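You operate a simulated robot arm through the tools that you are given. There is no shell and no other tool. Be economical: measure what you need, move in short steps, check, and stop when the job is done.

Carry out the task below with a simulated robot arm. There is one attempt and no reset: what you move stays moved.

Task
Fetch the bundle of black tags and set it on top of the carton of patches.
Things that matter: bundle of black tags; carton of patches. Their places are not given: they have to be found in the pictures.

The check looks at the end state, three seconds after you hand in, the way a careful person would. Anything else that was tipped, shoved, dropped, spilled or broken makes it a failure.

Robot
A 7-joint arm with a two-finger parallel gripper, fixed in place. Base frame: the origin is at the foot of the arm, x ahead of it, y to its left, z up; the work surface is at about z = 0. Lengths are in cm, angles in rad, forces in N, time in s.
With the tool pointing down near the work surface it reaches from about 24 to 62 cm from the base axis. Its first joint turns from -1.152 to 1.152 rad. Payload 2.6 kg.
The tool frame sits at the grasp point between the pads (the TCP): z along the fingers, y along the line on which they close. The tips reach 3 cm beyond it. Largest opening 9.4 cm; finger width 2.8, thickness 1; the body of the gripper, 5 by 9.6 cm, starts 5.5 cm behind the TCP.
Orientation is that of the tool frame in the base frame, as [roll, pitch, yaw] about the fixed x, y, z axes, in that order (R = Rz(yaw) Ry(pitch) Rx(roll)). With the fingers straight down and closing along the base's y, the tool's x points along the base's -x, its y along +y and its z along -z.

Tools
- The arm moves only by the tool send_rows. Its argument "increments" is a list of rows, each an object (a shift or turn left out is 0, a gripper value left out holds the last) with "dp": the shift along the tool's x, y, z in units of 50 mm (1.0 is 50 mm), a list of three; "rotation": the turn, a rotation vector about the tool's x, y, z in units of 4 degrees (1.0 is 4 degrees), a list of three; "jaw": the gripper command, from -1 (fully open) to 1 (shut), values between in proportion. In form: [{"dp": [x, y, z], "rotation": [wx, wy, wz], "jaw": jaw}, ...]. A call has 1 to 20 rows; each row shifts and turns the commanded pose from where the row before left it, along the tool's axes as they then stand. A call with a number of a shift or a turn outside -1 to 1 is refused whole. A row lasts 0.2 s, in which the tool goes at most 5 cm and 0.15 rad; a call with a longer step from one row to the next is refused whole, and so is a gripper value outside its range. A pose out of reach is approached as far as the arm can. The call stops where the force on the tool passes 40 N (or 10 N more than at its start, if that is more) or the arm is blocked; 0.2 s more then pass. The fingers move at their own pace (about 7.2 cm/s each) and stop on an object; they squeeze with about 39 N. The grip force told is the motor's: it shows also when the fingers shut on nothing. Time passes only in rows, and 0.2 s behind the last, so rows that do not move let the fingers close. The reply holds the time, the measured pose of the TCP, the force on the tool along the base axes, the opening and the grip force, in the units named above and with some noise, and new pictures: "show" is both (left out), scene, wrist or none.
- Cameras (640 x 400 px; columns grow to the right, rows downward): "scene" is fixed at [3.21, 43.26, 58.12]; the picture's right is [-0.76, -0.65, 0.00], its down [-0.29, 0.34, -0.89] and it looks along [0.58, -0.68, -0.45] (base axes); focal length 355 px, centre (320, 200). "wrist" rides on the gripper at [7.6, 1.4, -10.2] in the tool frame; the picture's right is [-0.18, 0.98, 0.00], its down [-0.75, -0.14, -0.64] and it looks along [-0.63, -0.12, 0.77] (tool axes); focal length 243 px, centre (320, 200).
- point_at(camera, pixels): for up to 12 pixels [column, row] of the newest picture of that camera ("zoom" is the newest enlarged one), the place [x, y, z] in the base frame of the surface seen there, good to about 0.2 cm, but the place of the scene camera against the robot may be out by one fixed shift of up to 1.2 cm in any direction. No time passes.
- inspect(camera, box): a new picture of the part [left, top, right, bottom] of that camera's present view, enlarged. No time passes.
- hand_in(): hands the job in; it is judged then, once.

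Keep the steps short. Do not move on a guess: measure, check each grasp and each placing, and mend mistakes. In all there are 60 turns and 170 pictures (those below and enlarged ones count). Leave the gripper open and the arm clear of the work at the hand-in unless told otherwise, and finish with a single line.

The tools are called after "Call:" as name(argument=value, ...) on one line, values as JSON. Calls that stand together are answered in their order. send_rows: Moves the arm, as the interface text tells. Its arguments: {"type":"object","properties":{"increments":{"type":"array","items":{"type":"object","properties":{"dp":{"type":"array","items":{"type":"number"}},"rotation":{"type":"array","items":{"type":"number"}},"jaw":{"type":"number"}}}},"show":{"type":"string","enum":["both","scene","wrist","none"]}},"required":["increments"]} The other tools are called the same way: point_at (camera, pixels) gives the place of the surface under pixels of a picture; inspect (camera, box) takes an enlarged picture of a part of a camera's view; hand_in () hands the job in.

At the start:

```text
clock: 0.0
ee_pos: [30.42, -20.78, 24.71]
ee_rot: [3.141, 0.0, 3.14]
contact_force: [0.6, -0.4, -0.2]
opening: 9.42
finger_force: 0.1
```

scene: 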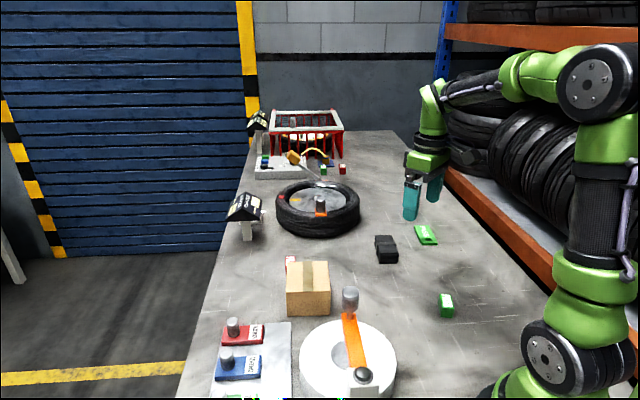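
wrist: 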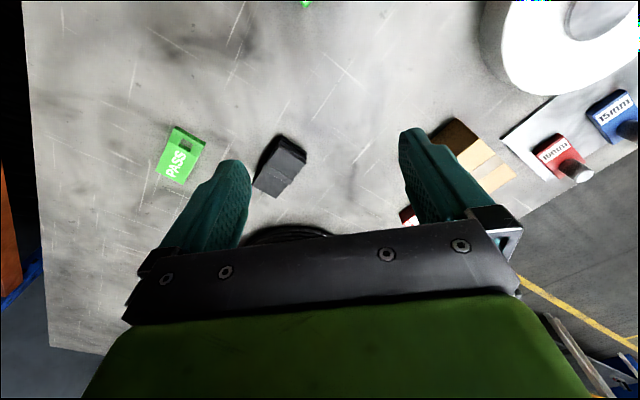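

I see a black object at scene (386,249) and a cardboard box at (308,288). I'll enlarge both before measuring.

Call:
inspect(camera="scene", box=[260, 210, 460, 335])

Call:
inspect(camera="wrist", box=[140, 90, 340, 215])

Call:
inspect(camera="scene", box=[220, 100, 380, 200])

```text
3.20 times, centred on (360, 272) of scene
```

zoom: 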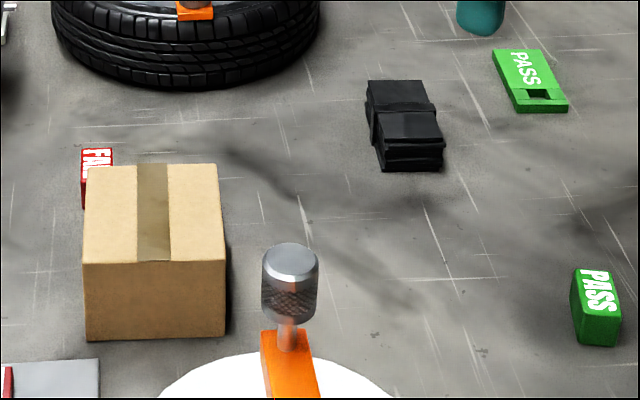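

```text
3.20 times, centred on (240, 152) of wrist
```

zoom: 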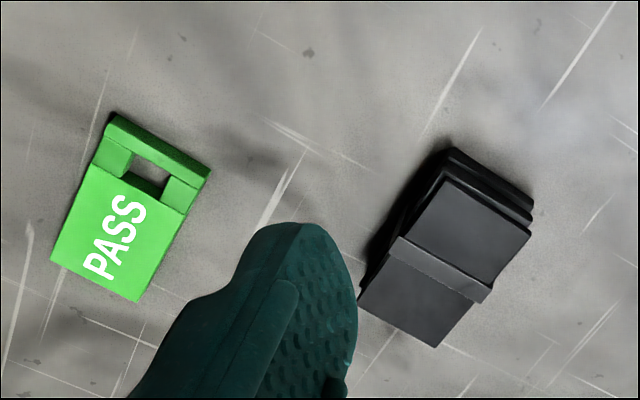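

```text
4.00 times, centred on (300, 150) of scene
```

zoom: 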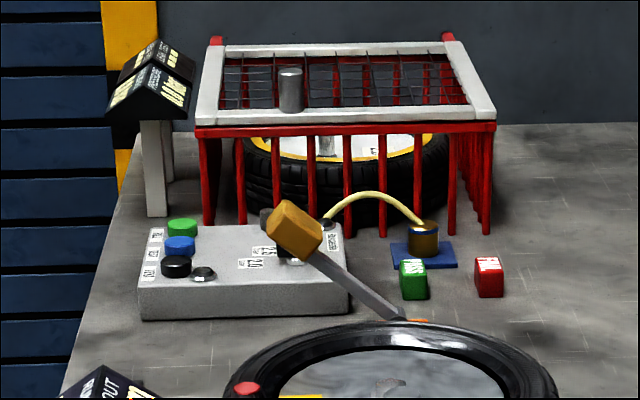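

The bundle (strapped black stack) and the carton are clear. Next I measure bundle corners in the wrist view, and bundle and carton corners in the scene view.

Call:
point_at(camera="wrist", pixels=[[281, 148], [304, 162], [276, 196], [254, 183], [279, 172], [283, 137], [305, 153], [330, 170], [460, 121], [482, 150], [455, 150], [412, 216]])

Call:
point_at(camera="scene", pixels=[[376, 237], [393, 237], [397, 253], [380, 254], [386, 249], [288, 263], [327, 263], [329, 290], [287, 290], [308, 278], [330, 314], [287, 316]])

```text
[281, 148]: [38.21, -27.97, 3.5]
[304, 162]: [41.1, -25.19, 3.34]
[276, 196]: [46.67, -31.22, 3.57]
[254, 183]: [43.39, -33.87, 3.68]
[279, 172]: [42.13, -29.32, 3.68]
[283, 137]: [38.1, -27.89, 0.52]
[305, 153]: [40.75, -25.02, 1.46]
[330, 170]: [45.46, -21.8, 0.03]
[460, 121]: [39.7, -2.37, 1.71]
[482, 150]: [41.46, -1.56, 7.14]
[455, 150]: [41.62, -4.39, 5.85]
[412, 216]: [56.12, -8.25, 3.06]
```

```text
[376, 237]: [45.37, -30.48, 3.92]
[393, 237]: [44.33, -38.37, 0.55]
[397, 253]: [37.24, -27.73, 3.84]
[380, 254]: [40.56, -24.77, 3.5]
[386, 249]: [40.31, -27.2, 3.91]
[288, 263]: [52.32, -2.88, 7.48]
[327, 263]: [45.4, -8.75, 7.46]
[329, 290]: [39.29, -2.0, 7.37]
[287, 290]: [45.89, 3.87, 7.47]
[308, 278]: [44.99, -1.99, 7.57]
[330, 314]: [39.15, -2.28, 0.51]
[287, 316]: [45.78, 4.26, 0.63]
```

The bundle is about 4.1 × 8.2 cm, 3.6 high, centred at (42.3, -29.5), long axis at about -48°. The carton is about 9 × 9 cm with its top near z = 7.2, aligned with the bundle. I move above the bundle at z = 14, then turn about 47°, so the fingers close across its short side.

Call:
send_rows(increments=[{"dp": [-0.5965, -0.4385, 0.535], "jaw": -1}, {"dp": [-0.5965, -0.4385, 0.535]}, {"dp": [-0.5965, -0.4385, 0.535]}, {"dp": [-0.5965, -0.4385, 0.535]}, {"rotation": [0, 0, 0.983]}, {"rotation": [0, 0, 0.983]}, {"rotation": [0, 0, 0.983]}, {"rotation": [0, 0, 0.983]}, {"rotation": [0, 0, 0.983]}, {"rotation": [0, 0, 0.983]}, {"rotation": [0, 0, 0.983]}, {"rotation": [0, 0, 0.983]}, {"rotation": [0, 0, 0.983]}, {"rotation": [0, 0, 0.983]}, {"rotation": [0, 0, 0.983]}, {"rotation": [0, 0, 0.983]}, {}])

```text
clock: 3.6
ee_pos: [42.23, -29.58, 14.07]
ee_rot: [3.141, -0.002, 2.318]
contact_force: [0.0, 0.0, 0.1]
opening: 9.42
finger_force: 0.0
```

scene: 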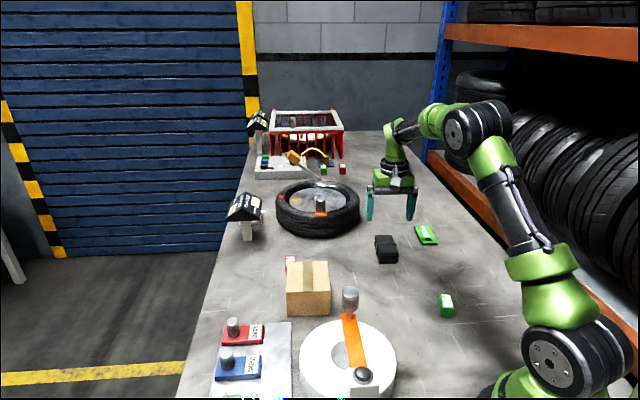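
wrist: 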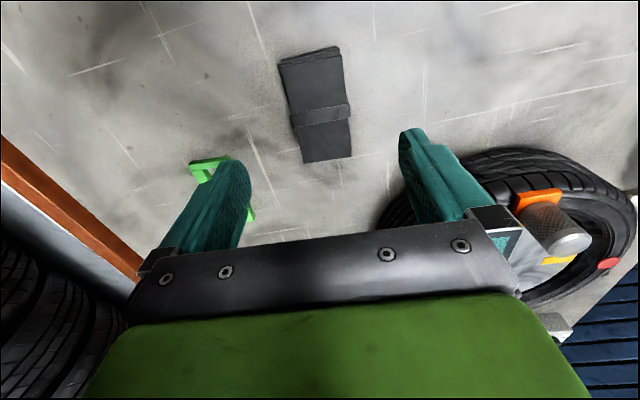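

The bundle lies under the TCP (expected pixel about (320,115)). I re-measure its corners, the PASS tag and the tyre for finger clearance.

Call:
point_at(camera="wrist", pixels=[[283, 66], [340, 55], [349, 155], [306, 160], [318, 105], [297, 125], [350, 120], [195, 165], [222, 162], [254, 212], [400, 190], [440, 165]])

Call:
inspect(camera="wrist", box=[240, 30, 400, 180])

```text
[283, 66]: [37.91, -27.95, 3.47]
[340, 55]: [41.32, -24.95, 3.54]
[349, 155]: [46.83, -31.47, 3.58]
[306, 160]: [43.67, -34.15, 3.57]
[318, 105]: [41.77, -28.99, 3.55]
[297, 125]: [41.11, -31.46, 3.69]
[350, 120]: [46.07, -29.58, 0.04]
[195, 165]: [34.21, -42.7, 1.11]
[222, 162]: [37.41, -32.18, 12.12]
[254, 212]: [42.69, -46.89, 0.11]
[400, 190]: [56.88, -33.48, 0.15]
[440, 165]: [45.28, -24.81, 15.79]
```

```text
2.67 times, centred on (320, 105) of wrist
```

zoom: 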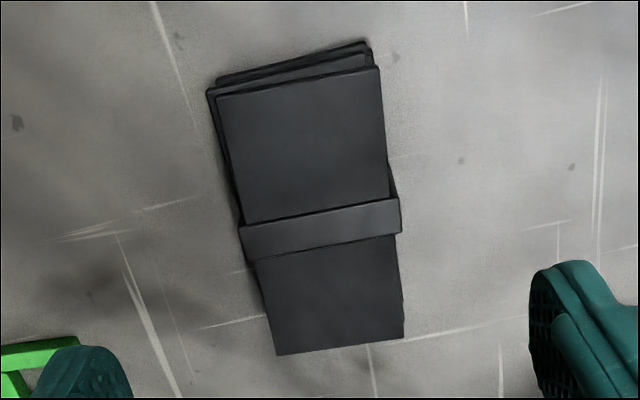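

The centre is (42.4, -29.6) with its axis 1.5° further round, and the PASS tag and tyre are clear of the fingers. I make the small correction, then descend to TCP z ≈ 3.5 (tips about 0.5 above the table).

Call:
send_rows(increments=[{"dp": [-0.035, 0.022, 0.3], "rotation": [0, 0, 0.38]}, {"dp": [0, 0, 0.5]}, {"dp": [0, 0, 0.5]}, {"dp": [0, 0, 0.4]}, {"dp": [0, 0, 0.25]}, {"dp": [0, 0, 0.16]}, {}])

```text
clock: 5.2
ee_pos: [42.43, -29.61, 3.54]
ee_rot: [-3.141, 0.0, 2.293]
contact_force: [0.4, 0.3, -0.5]
opening: 9.4
finger_force: 0.0
```

scene: 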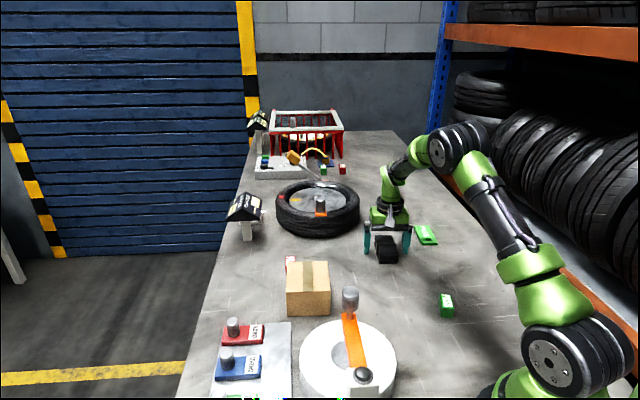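
wrist: 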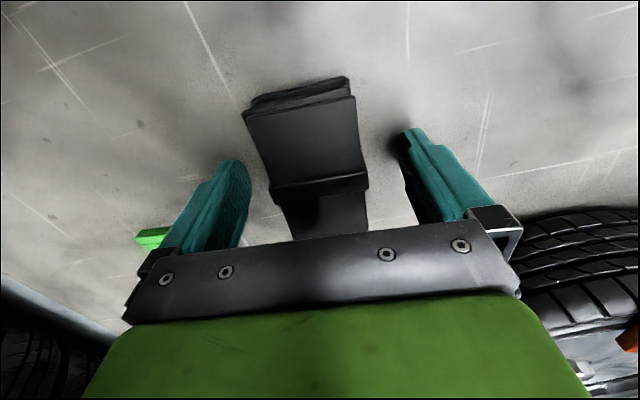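

The bundle sits between the fingers with a gap on each side. I close gently and wait for the fingers to settle.

Call:
send_rows(increments=[{"jaw": -0.2}, {"jaw": 0.0}, {"jaw": 0.1}, {"jaw": 0.3}, {"jaw": 1}, {"jaw": 1}, {"jaw": 1}], show="wrist")

```text
clock: 6.8
ee_pos: [42.46, -29.57, 3.38]
ee_rot: [-3.14, 0.002, 2.293]
contact_force: [-0.5, -0.6, 0.0]
opening: 5.58
finger_force: 38.9
```

wrist: 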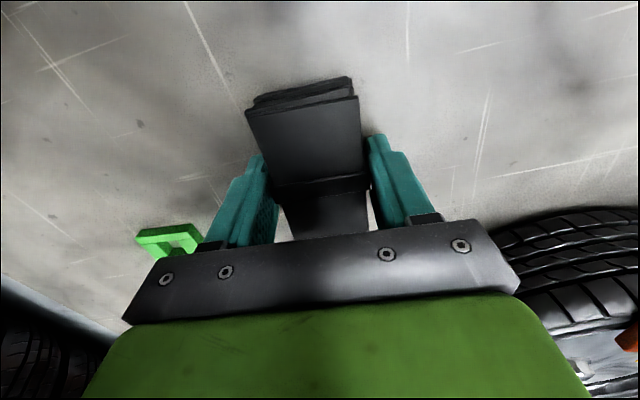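

The fingers stopped at 5.6 cm on the strapped width with 39 N. I lift straight up to about z = 16 and check the hold.

Call:
send_rows(increments=[{"dp": [0, 0, -0.15]}, {"dp": [0, 0, -0.35]}, {"dp": [0, 0, -0.5]}, {"dp": [0, 0, -0.5]}, {"dp": [0, 0, -0.5]}, {"dp": [0, 0, -0.5]}, {}])

```text
clock: 8.4
ee_pos: [42.56, -29.51, 16.22]
ee_rot: [3.14, -0.001, 2.291]
contact_force: [0.8, -0.2, -1.1]
opening: 5.57
finger_force: 38.9
```

scene: 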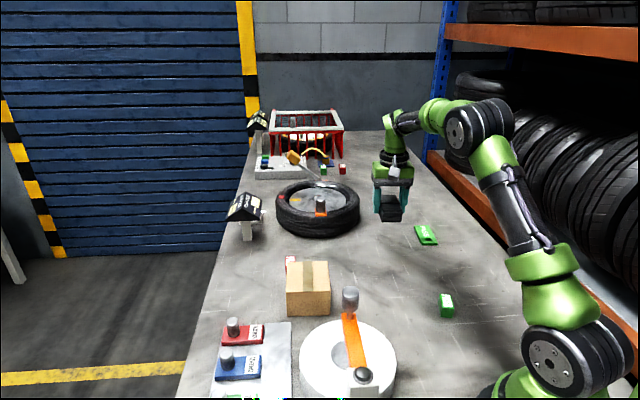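
wrist: 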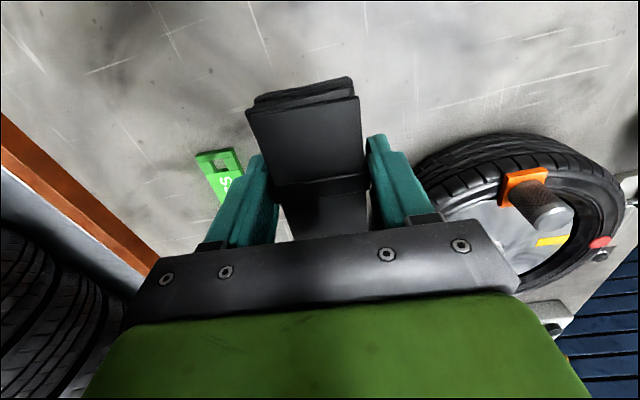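

The bundle is held level and nothing else moved. I move at height to just beside the carton, at (49.4, -6.1, 20), so the wrist camera can measure the carton top without the scene camera's shift.

Call:
send_rows(increments=[{"dp": [0, 0, -0.8]}, {"dp": [0.373, 0.588, 0]}, {"dp": [0.373, 0.588, 0]}, {"dp": [0.373, 0.588, 0]}, {"dp": [0.373, 0.588, 0]}, {"dp": [0.373, 0.588, 0]}, {"dp": [0.373, 0.588, 0]}, {"dp": [0.373, 0.588, 0]}, {}])

```text
clock: 10.4
ee_pos: [49.3, -6.12, 20.12]
ee_rot: [3.14, 0.001, 2.291]
contact_force: [-0.4, 0.5, -1.1]
opening: 5.58
finger_force: 39.0
```

scene: 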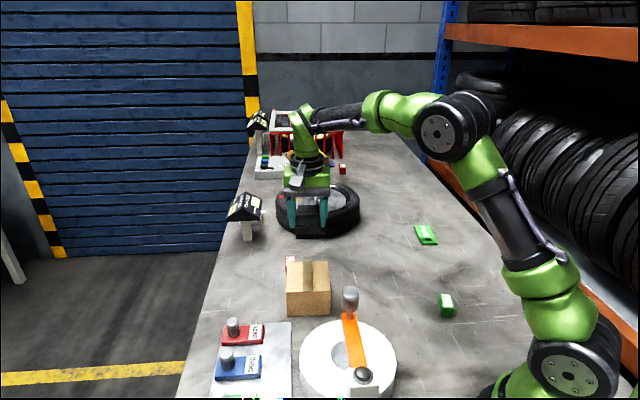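
wrist: 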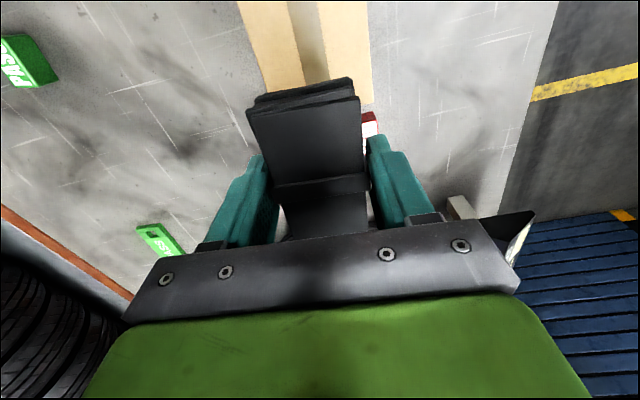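

The carton top shows in the wrist view between columns 240 and 372. I measure its left, right and near edges and the tape.

Call:
point_at(camera="wrist", pixels=[[241, 5], [256, 45], [268, 85], [368, 5], [369, 50], [371, 100], [300, 20], [362, 100], [276, 87], [325, 30], [290, 5], [373, 116]])

Call:
inspect(camera="wrist", box=[220, 0, 400, 140])

```text
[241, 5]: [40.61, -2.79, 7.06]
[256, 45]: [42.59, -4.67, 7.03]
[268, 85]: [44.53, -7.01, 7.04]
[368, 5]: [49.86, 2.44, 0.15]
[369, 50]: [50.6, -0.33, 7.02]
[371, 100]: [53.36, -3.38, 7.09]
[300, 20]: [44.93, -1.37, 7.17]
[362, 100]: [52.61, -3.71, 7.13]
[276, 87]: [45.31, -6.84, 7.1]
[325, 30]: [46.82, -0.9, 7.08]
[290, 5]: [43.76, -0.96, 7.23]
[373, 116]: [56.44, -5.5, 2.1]
```

```text
2.86 times, centred on (310, 70) of wrist
```

zoom: 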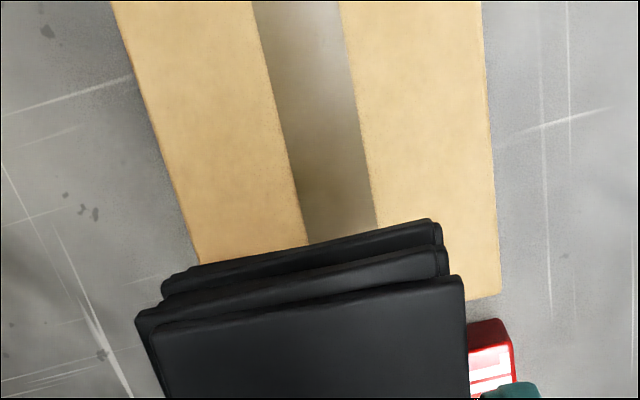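

The carton top is at z = 7.1 and its centre is near (46.7, -3.0). Before moving over it I check the tall knob at scene (350,295) for clearance.

Call:
point_at(camera="scene", pixels=[[350, 291], [350, 305], [344, 300], [357, 300], [308, 278], [290, 265]])

Call:
send_rows(increments=[{"dp": [0.406, 0.011, 0]}, {"dp": [0.406, 0.011, 0]}, {}])

```text
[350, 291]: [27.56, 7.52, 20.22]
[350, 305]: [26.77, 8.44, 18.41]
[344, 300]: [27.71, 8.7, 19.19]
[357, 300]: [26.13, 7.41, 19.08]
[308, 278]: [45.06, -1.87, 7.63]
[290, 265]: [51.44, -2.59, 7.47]
```

```text
clock: 11.2
ee_pos: [46.84, -3.13, 19.98]
ee_rot: [-3.141, -0.001, 2.293]
contact_force: [0.3, 0.1, -0.9]
opening: 5.56
finger_force: 39.5
```

scene: 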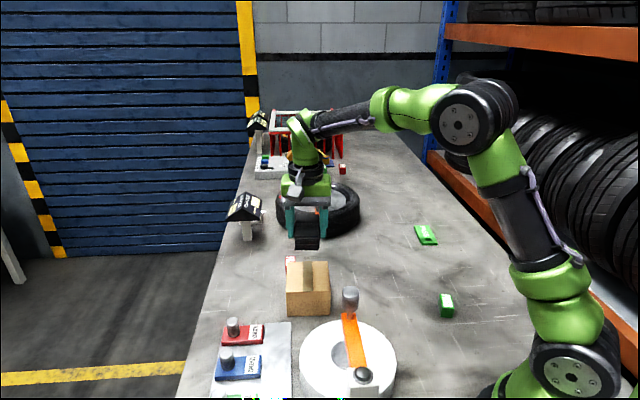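
wrist: 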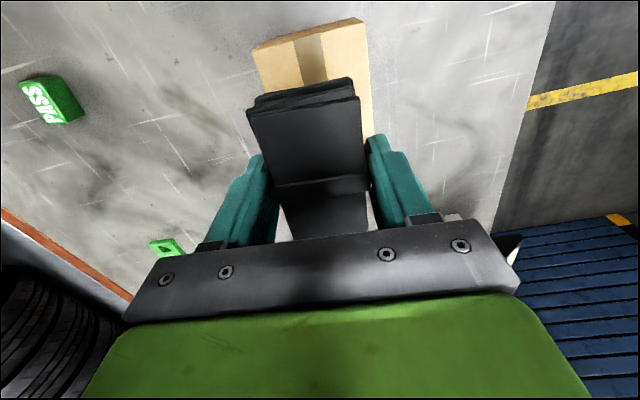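

The knob is about 22 cm away, so it is clear. The carton's far edge is now visible at about (253,48) to (365,19); I measure it to fix the centre.

Call:
point_at(camera="wrist", pixels=[[256, 52], [362, 26], [310, 40], [259, 80], [368, 100], [262, 90], [302, 83], [352, 97]])

Call:
inspect(camera="wrist", box=[220, 0, 400, 140])

```text
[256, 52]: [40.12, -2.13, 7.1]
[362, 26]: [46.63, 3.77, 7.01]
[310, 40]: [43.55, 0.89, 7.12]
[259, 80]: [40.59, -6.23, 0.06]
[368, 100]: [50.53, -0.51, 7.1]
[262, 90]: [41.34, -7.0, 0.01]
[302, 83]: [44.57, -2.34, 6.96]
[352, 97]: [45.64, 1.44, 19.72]
```

```text
2.86 times, centred on (310, 70) of wrist
```

zoom: 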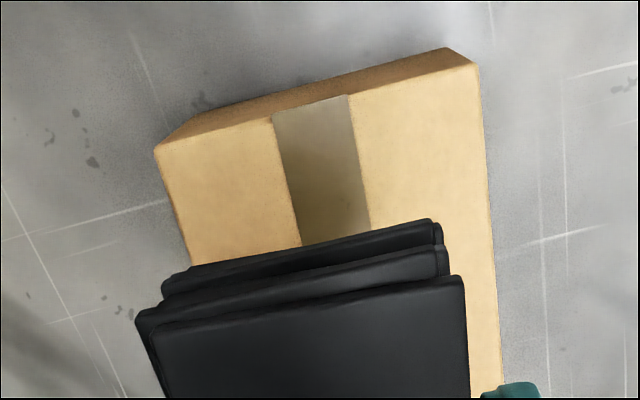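

The corners give a centre of (46.7, -2.8). I correct by 0.3 cm and descend to z ≈ 10.9, where the bundle's underside should be about 0.4 cm above the carton.

Call:
send_rows(increments=[{"dp": [0.06, 0.01, 0.3]}, {"dp": [0, 0, 0.5]}, {"dp": [0, 0, 0.5]}, {"dp": [0, 0, 0.3]}, {"dp": [0, 0, 0.16]}, {"dp": [0, 0, 0.06]}, {}])

Call:
inspect(camera="scene", box=[240, 200, 400, 325])

```text
clock: 12.8
ee_pos: [46.71, -2.78, 10.96]
ee_rot: [3.141, 0.001, 2.29]
contact_force: [0.4, 0.0, -0.7]
opening: 5.54
finger_force: 39.2
```

scene: 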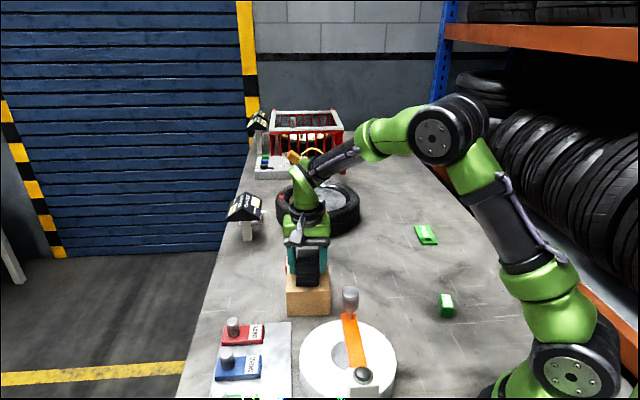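
wrist: 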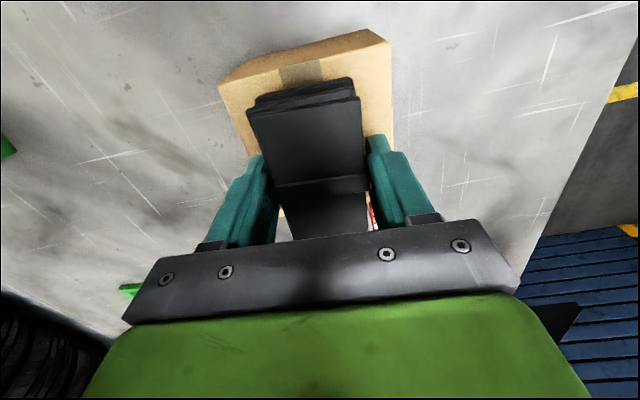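

```text
3.20 times, centred on (320, 262) of scene
```

zoom: 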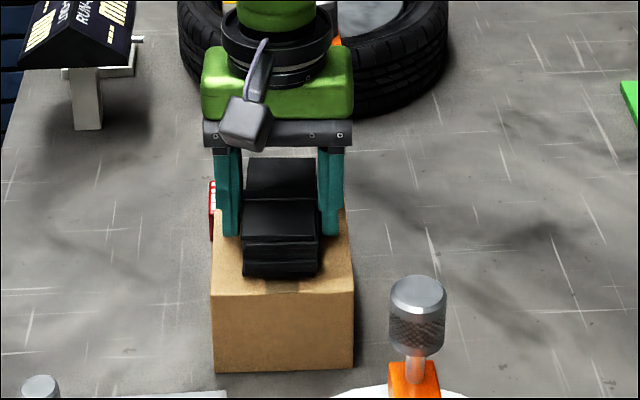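

The bundle hovers centred over the carton. I lower in small steps of about 1 mm and watch the force.

Call:
send_rows(increments=[{"dp": [0, 0, 0.03]}, {"dp": [0, 0, 0.03]}, {"dp": [0, 0, 0.02]}, {}], show="none")

```text
clock: 13.8
ee_pos: [46.51, -2.81, 10.51]
ee_rot: [3.141, 0.0, 2.292]
contact_force: [0.0, -0.8, -0.9]
opening: 5.58
finger_force: 38.6
```

No contact yet at z = 10.5, so I lower about 1.5 mm more.

Call:
send_rows(increments=[{"dp": [0, 0, 0.015]}, {"dp": [0, 0, 0.015]}, {}], show="none")

Call:
inspect(camera="scene", box=[280, 230, 340, 290])

```text
clock: 14.6
ee_pos: [46.64, -2.81, 10.47]
ee_rot: [3.138, 0.002, 2.294]
contact_force: [-7.1, -0.5, 25.5]
opening: 5.56
finger_force: 39.4
```

```text
6.67 times, centred on (310, 260) of scene
```

zoom: 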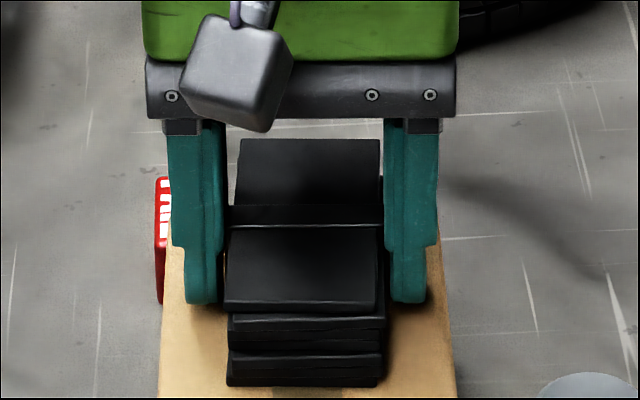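

Contact: 25 N upward, so the bundle rests on the carton. I back off 0.5 mm to ease the load, then open to about 7.5 cm.

Call:
send_rows(increments=[{"dp": [0, 0, -0.01]}, {"dp": [0, 0, -0.005]}, {"jaw": -0.15}, {"jaw": -0.25}, {"jaw": -0.4}, {"jaw": -0.6}, {}])

```text
clock: 16.2
ee_pos: [46.72, -2.85, 10.46]
ee_rot: [3.141, 0.001, 2.292]
contact_force: [0.2, 0.4, 0.2]
opening: 7.51
finger_force: 0.0
```

scene: 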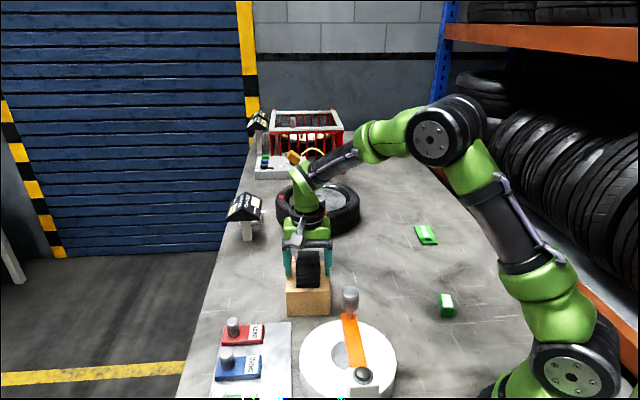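
wrist: 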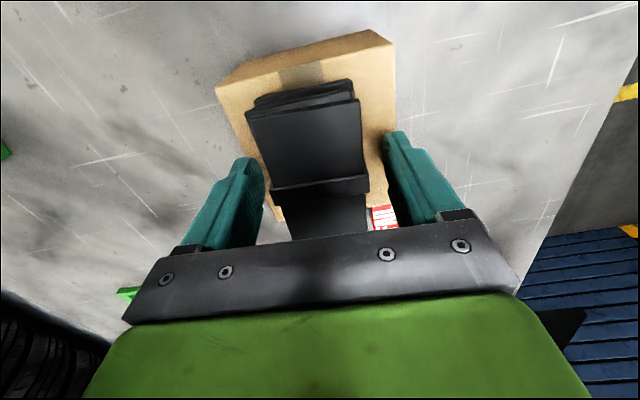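

The bundle is released and the fingers are clear on both sides. I rise straight up, then open fully.

Call:
send_rows(increments=[{"dp": [0, 0, -0.2]}, {"dp": [0, 0, -0.4]}, {"dp": [0, 0, -0.6]}, {"dp": [0, 0, -0.6]}, {"dp": [0, 0, -0.6], "jaw": -1}, {"dp": [-0.6, -0.3, 0]}, {"dp": [-0.6, -0.3, 0]}, {}, {}])

Call:
inspect(camera="scene", box=[240, 200, 400, 325])

Call:
point_at(camera="scene", pixels=[[308, 262], [309, 255], [291, 288], [329, 288], [308, 275]])

```text
clock: 18.2
ee_pos: [48.44, -9.35, 22.62]
ee_rot: [-3.142, 0.001, 2.29]
contact_force: [-0.1, 0.5, 0.4]
opening: 9.4
finger_force: 0.0
```

scene: 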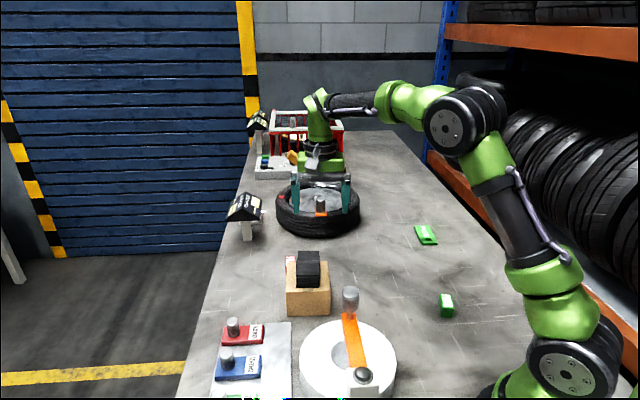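
wrist: 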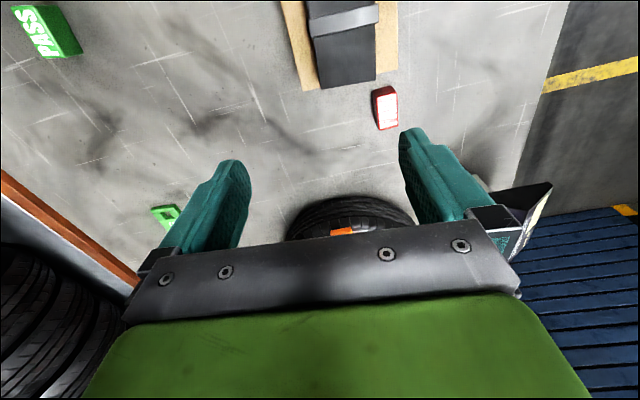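

```text
3.20 times, centred on (320, 262) of scene
```

zoom: 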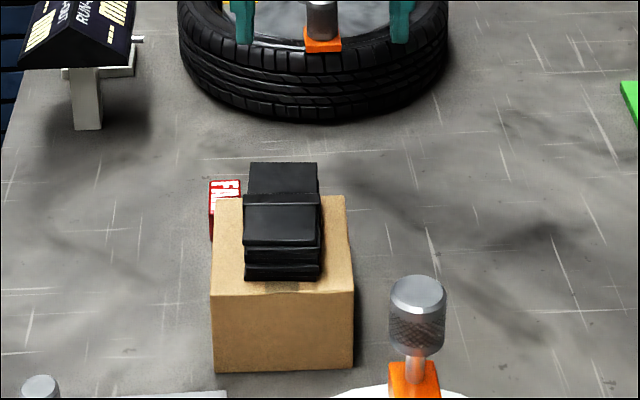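

```text
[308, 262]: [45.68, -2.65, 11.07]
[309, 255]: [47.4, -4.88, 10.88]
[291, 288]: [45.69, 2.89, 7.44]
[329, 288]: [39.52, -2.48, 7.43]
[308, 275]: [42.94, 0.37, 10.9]
```

The bundle lies flat and centred on the carton, its top at z ≈ 10.9. The carton and the other items are where they were, the gripper is open and the arm is clear, so I hand in.

Call:
hand_in()

```text
The job is handed in.
```

Done: the bundle of black tags rests flat and centred on top of the carton of patches, with nothing else seen to have moved.
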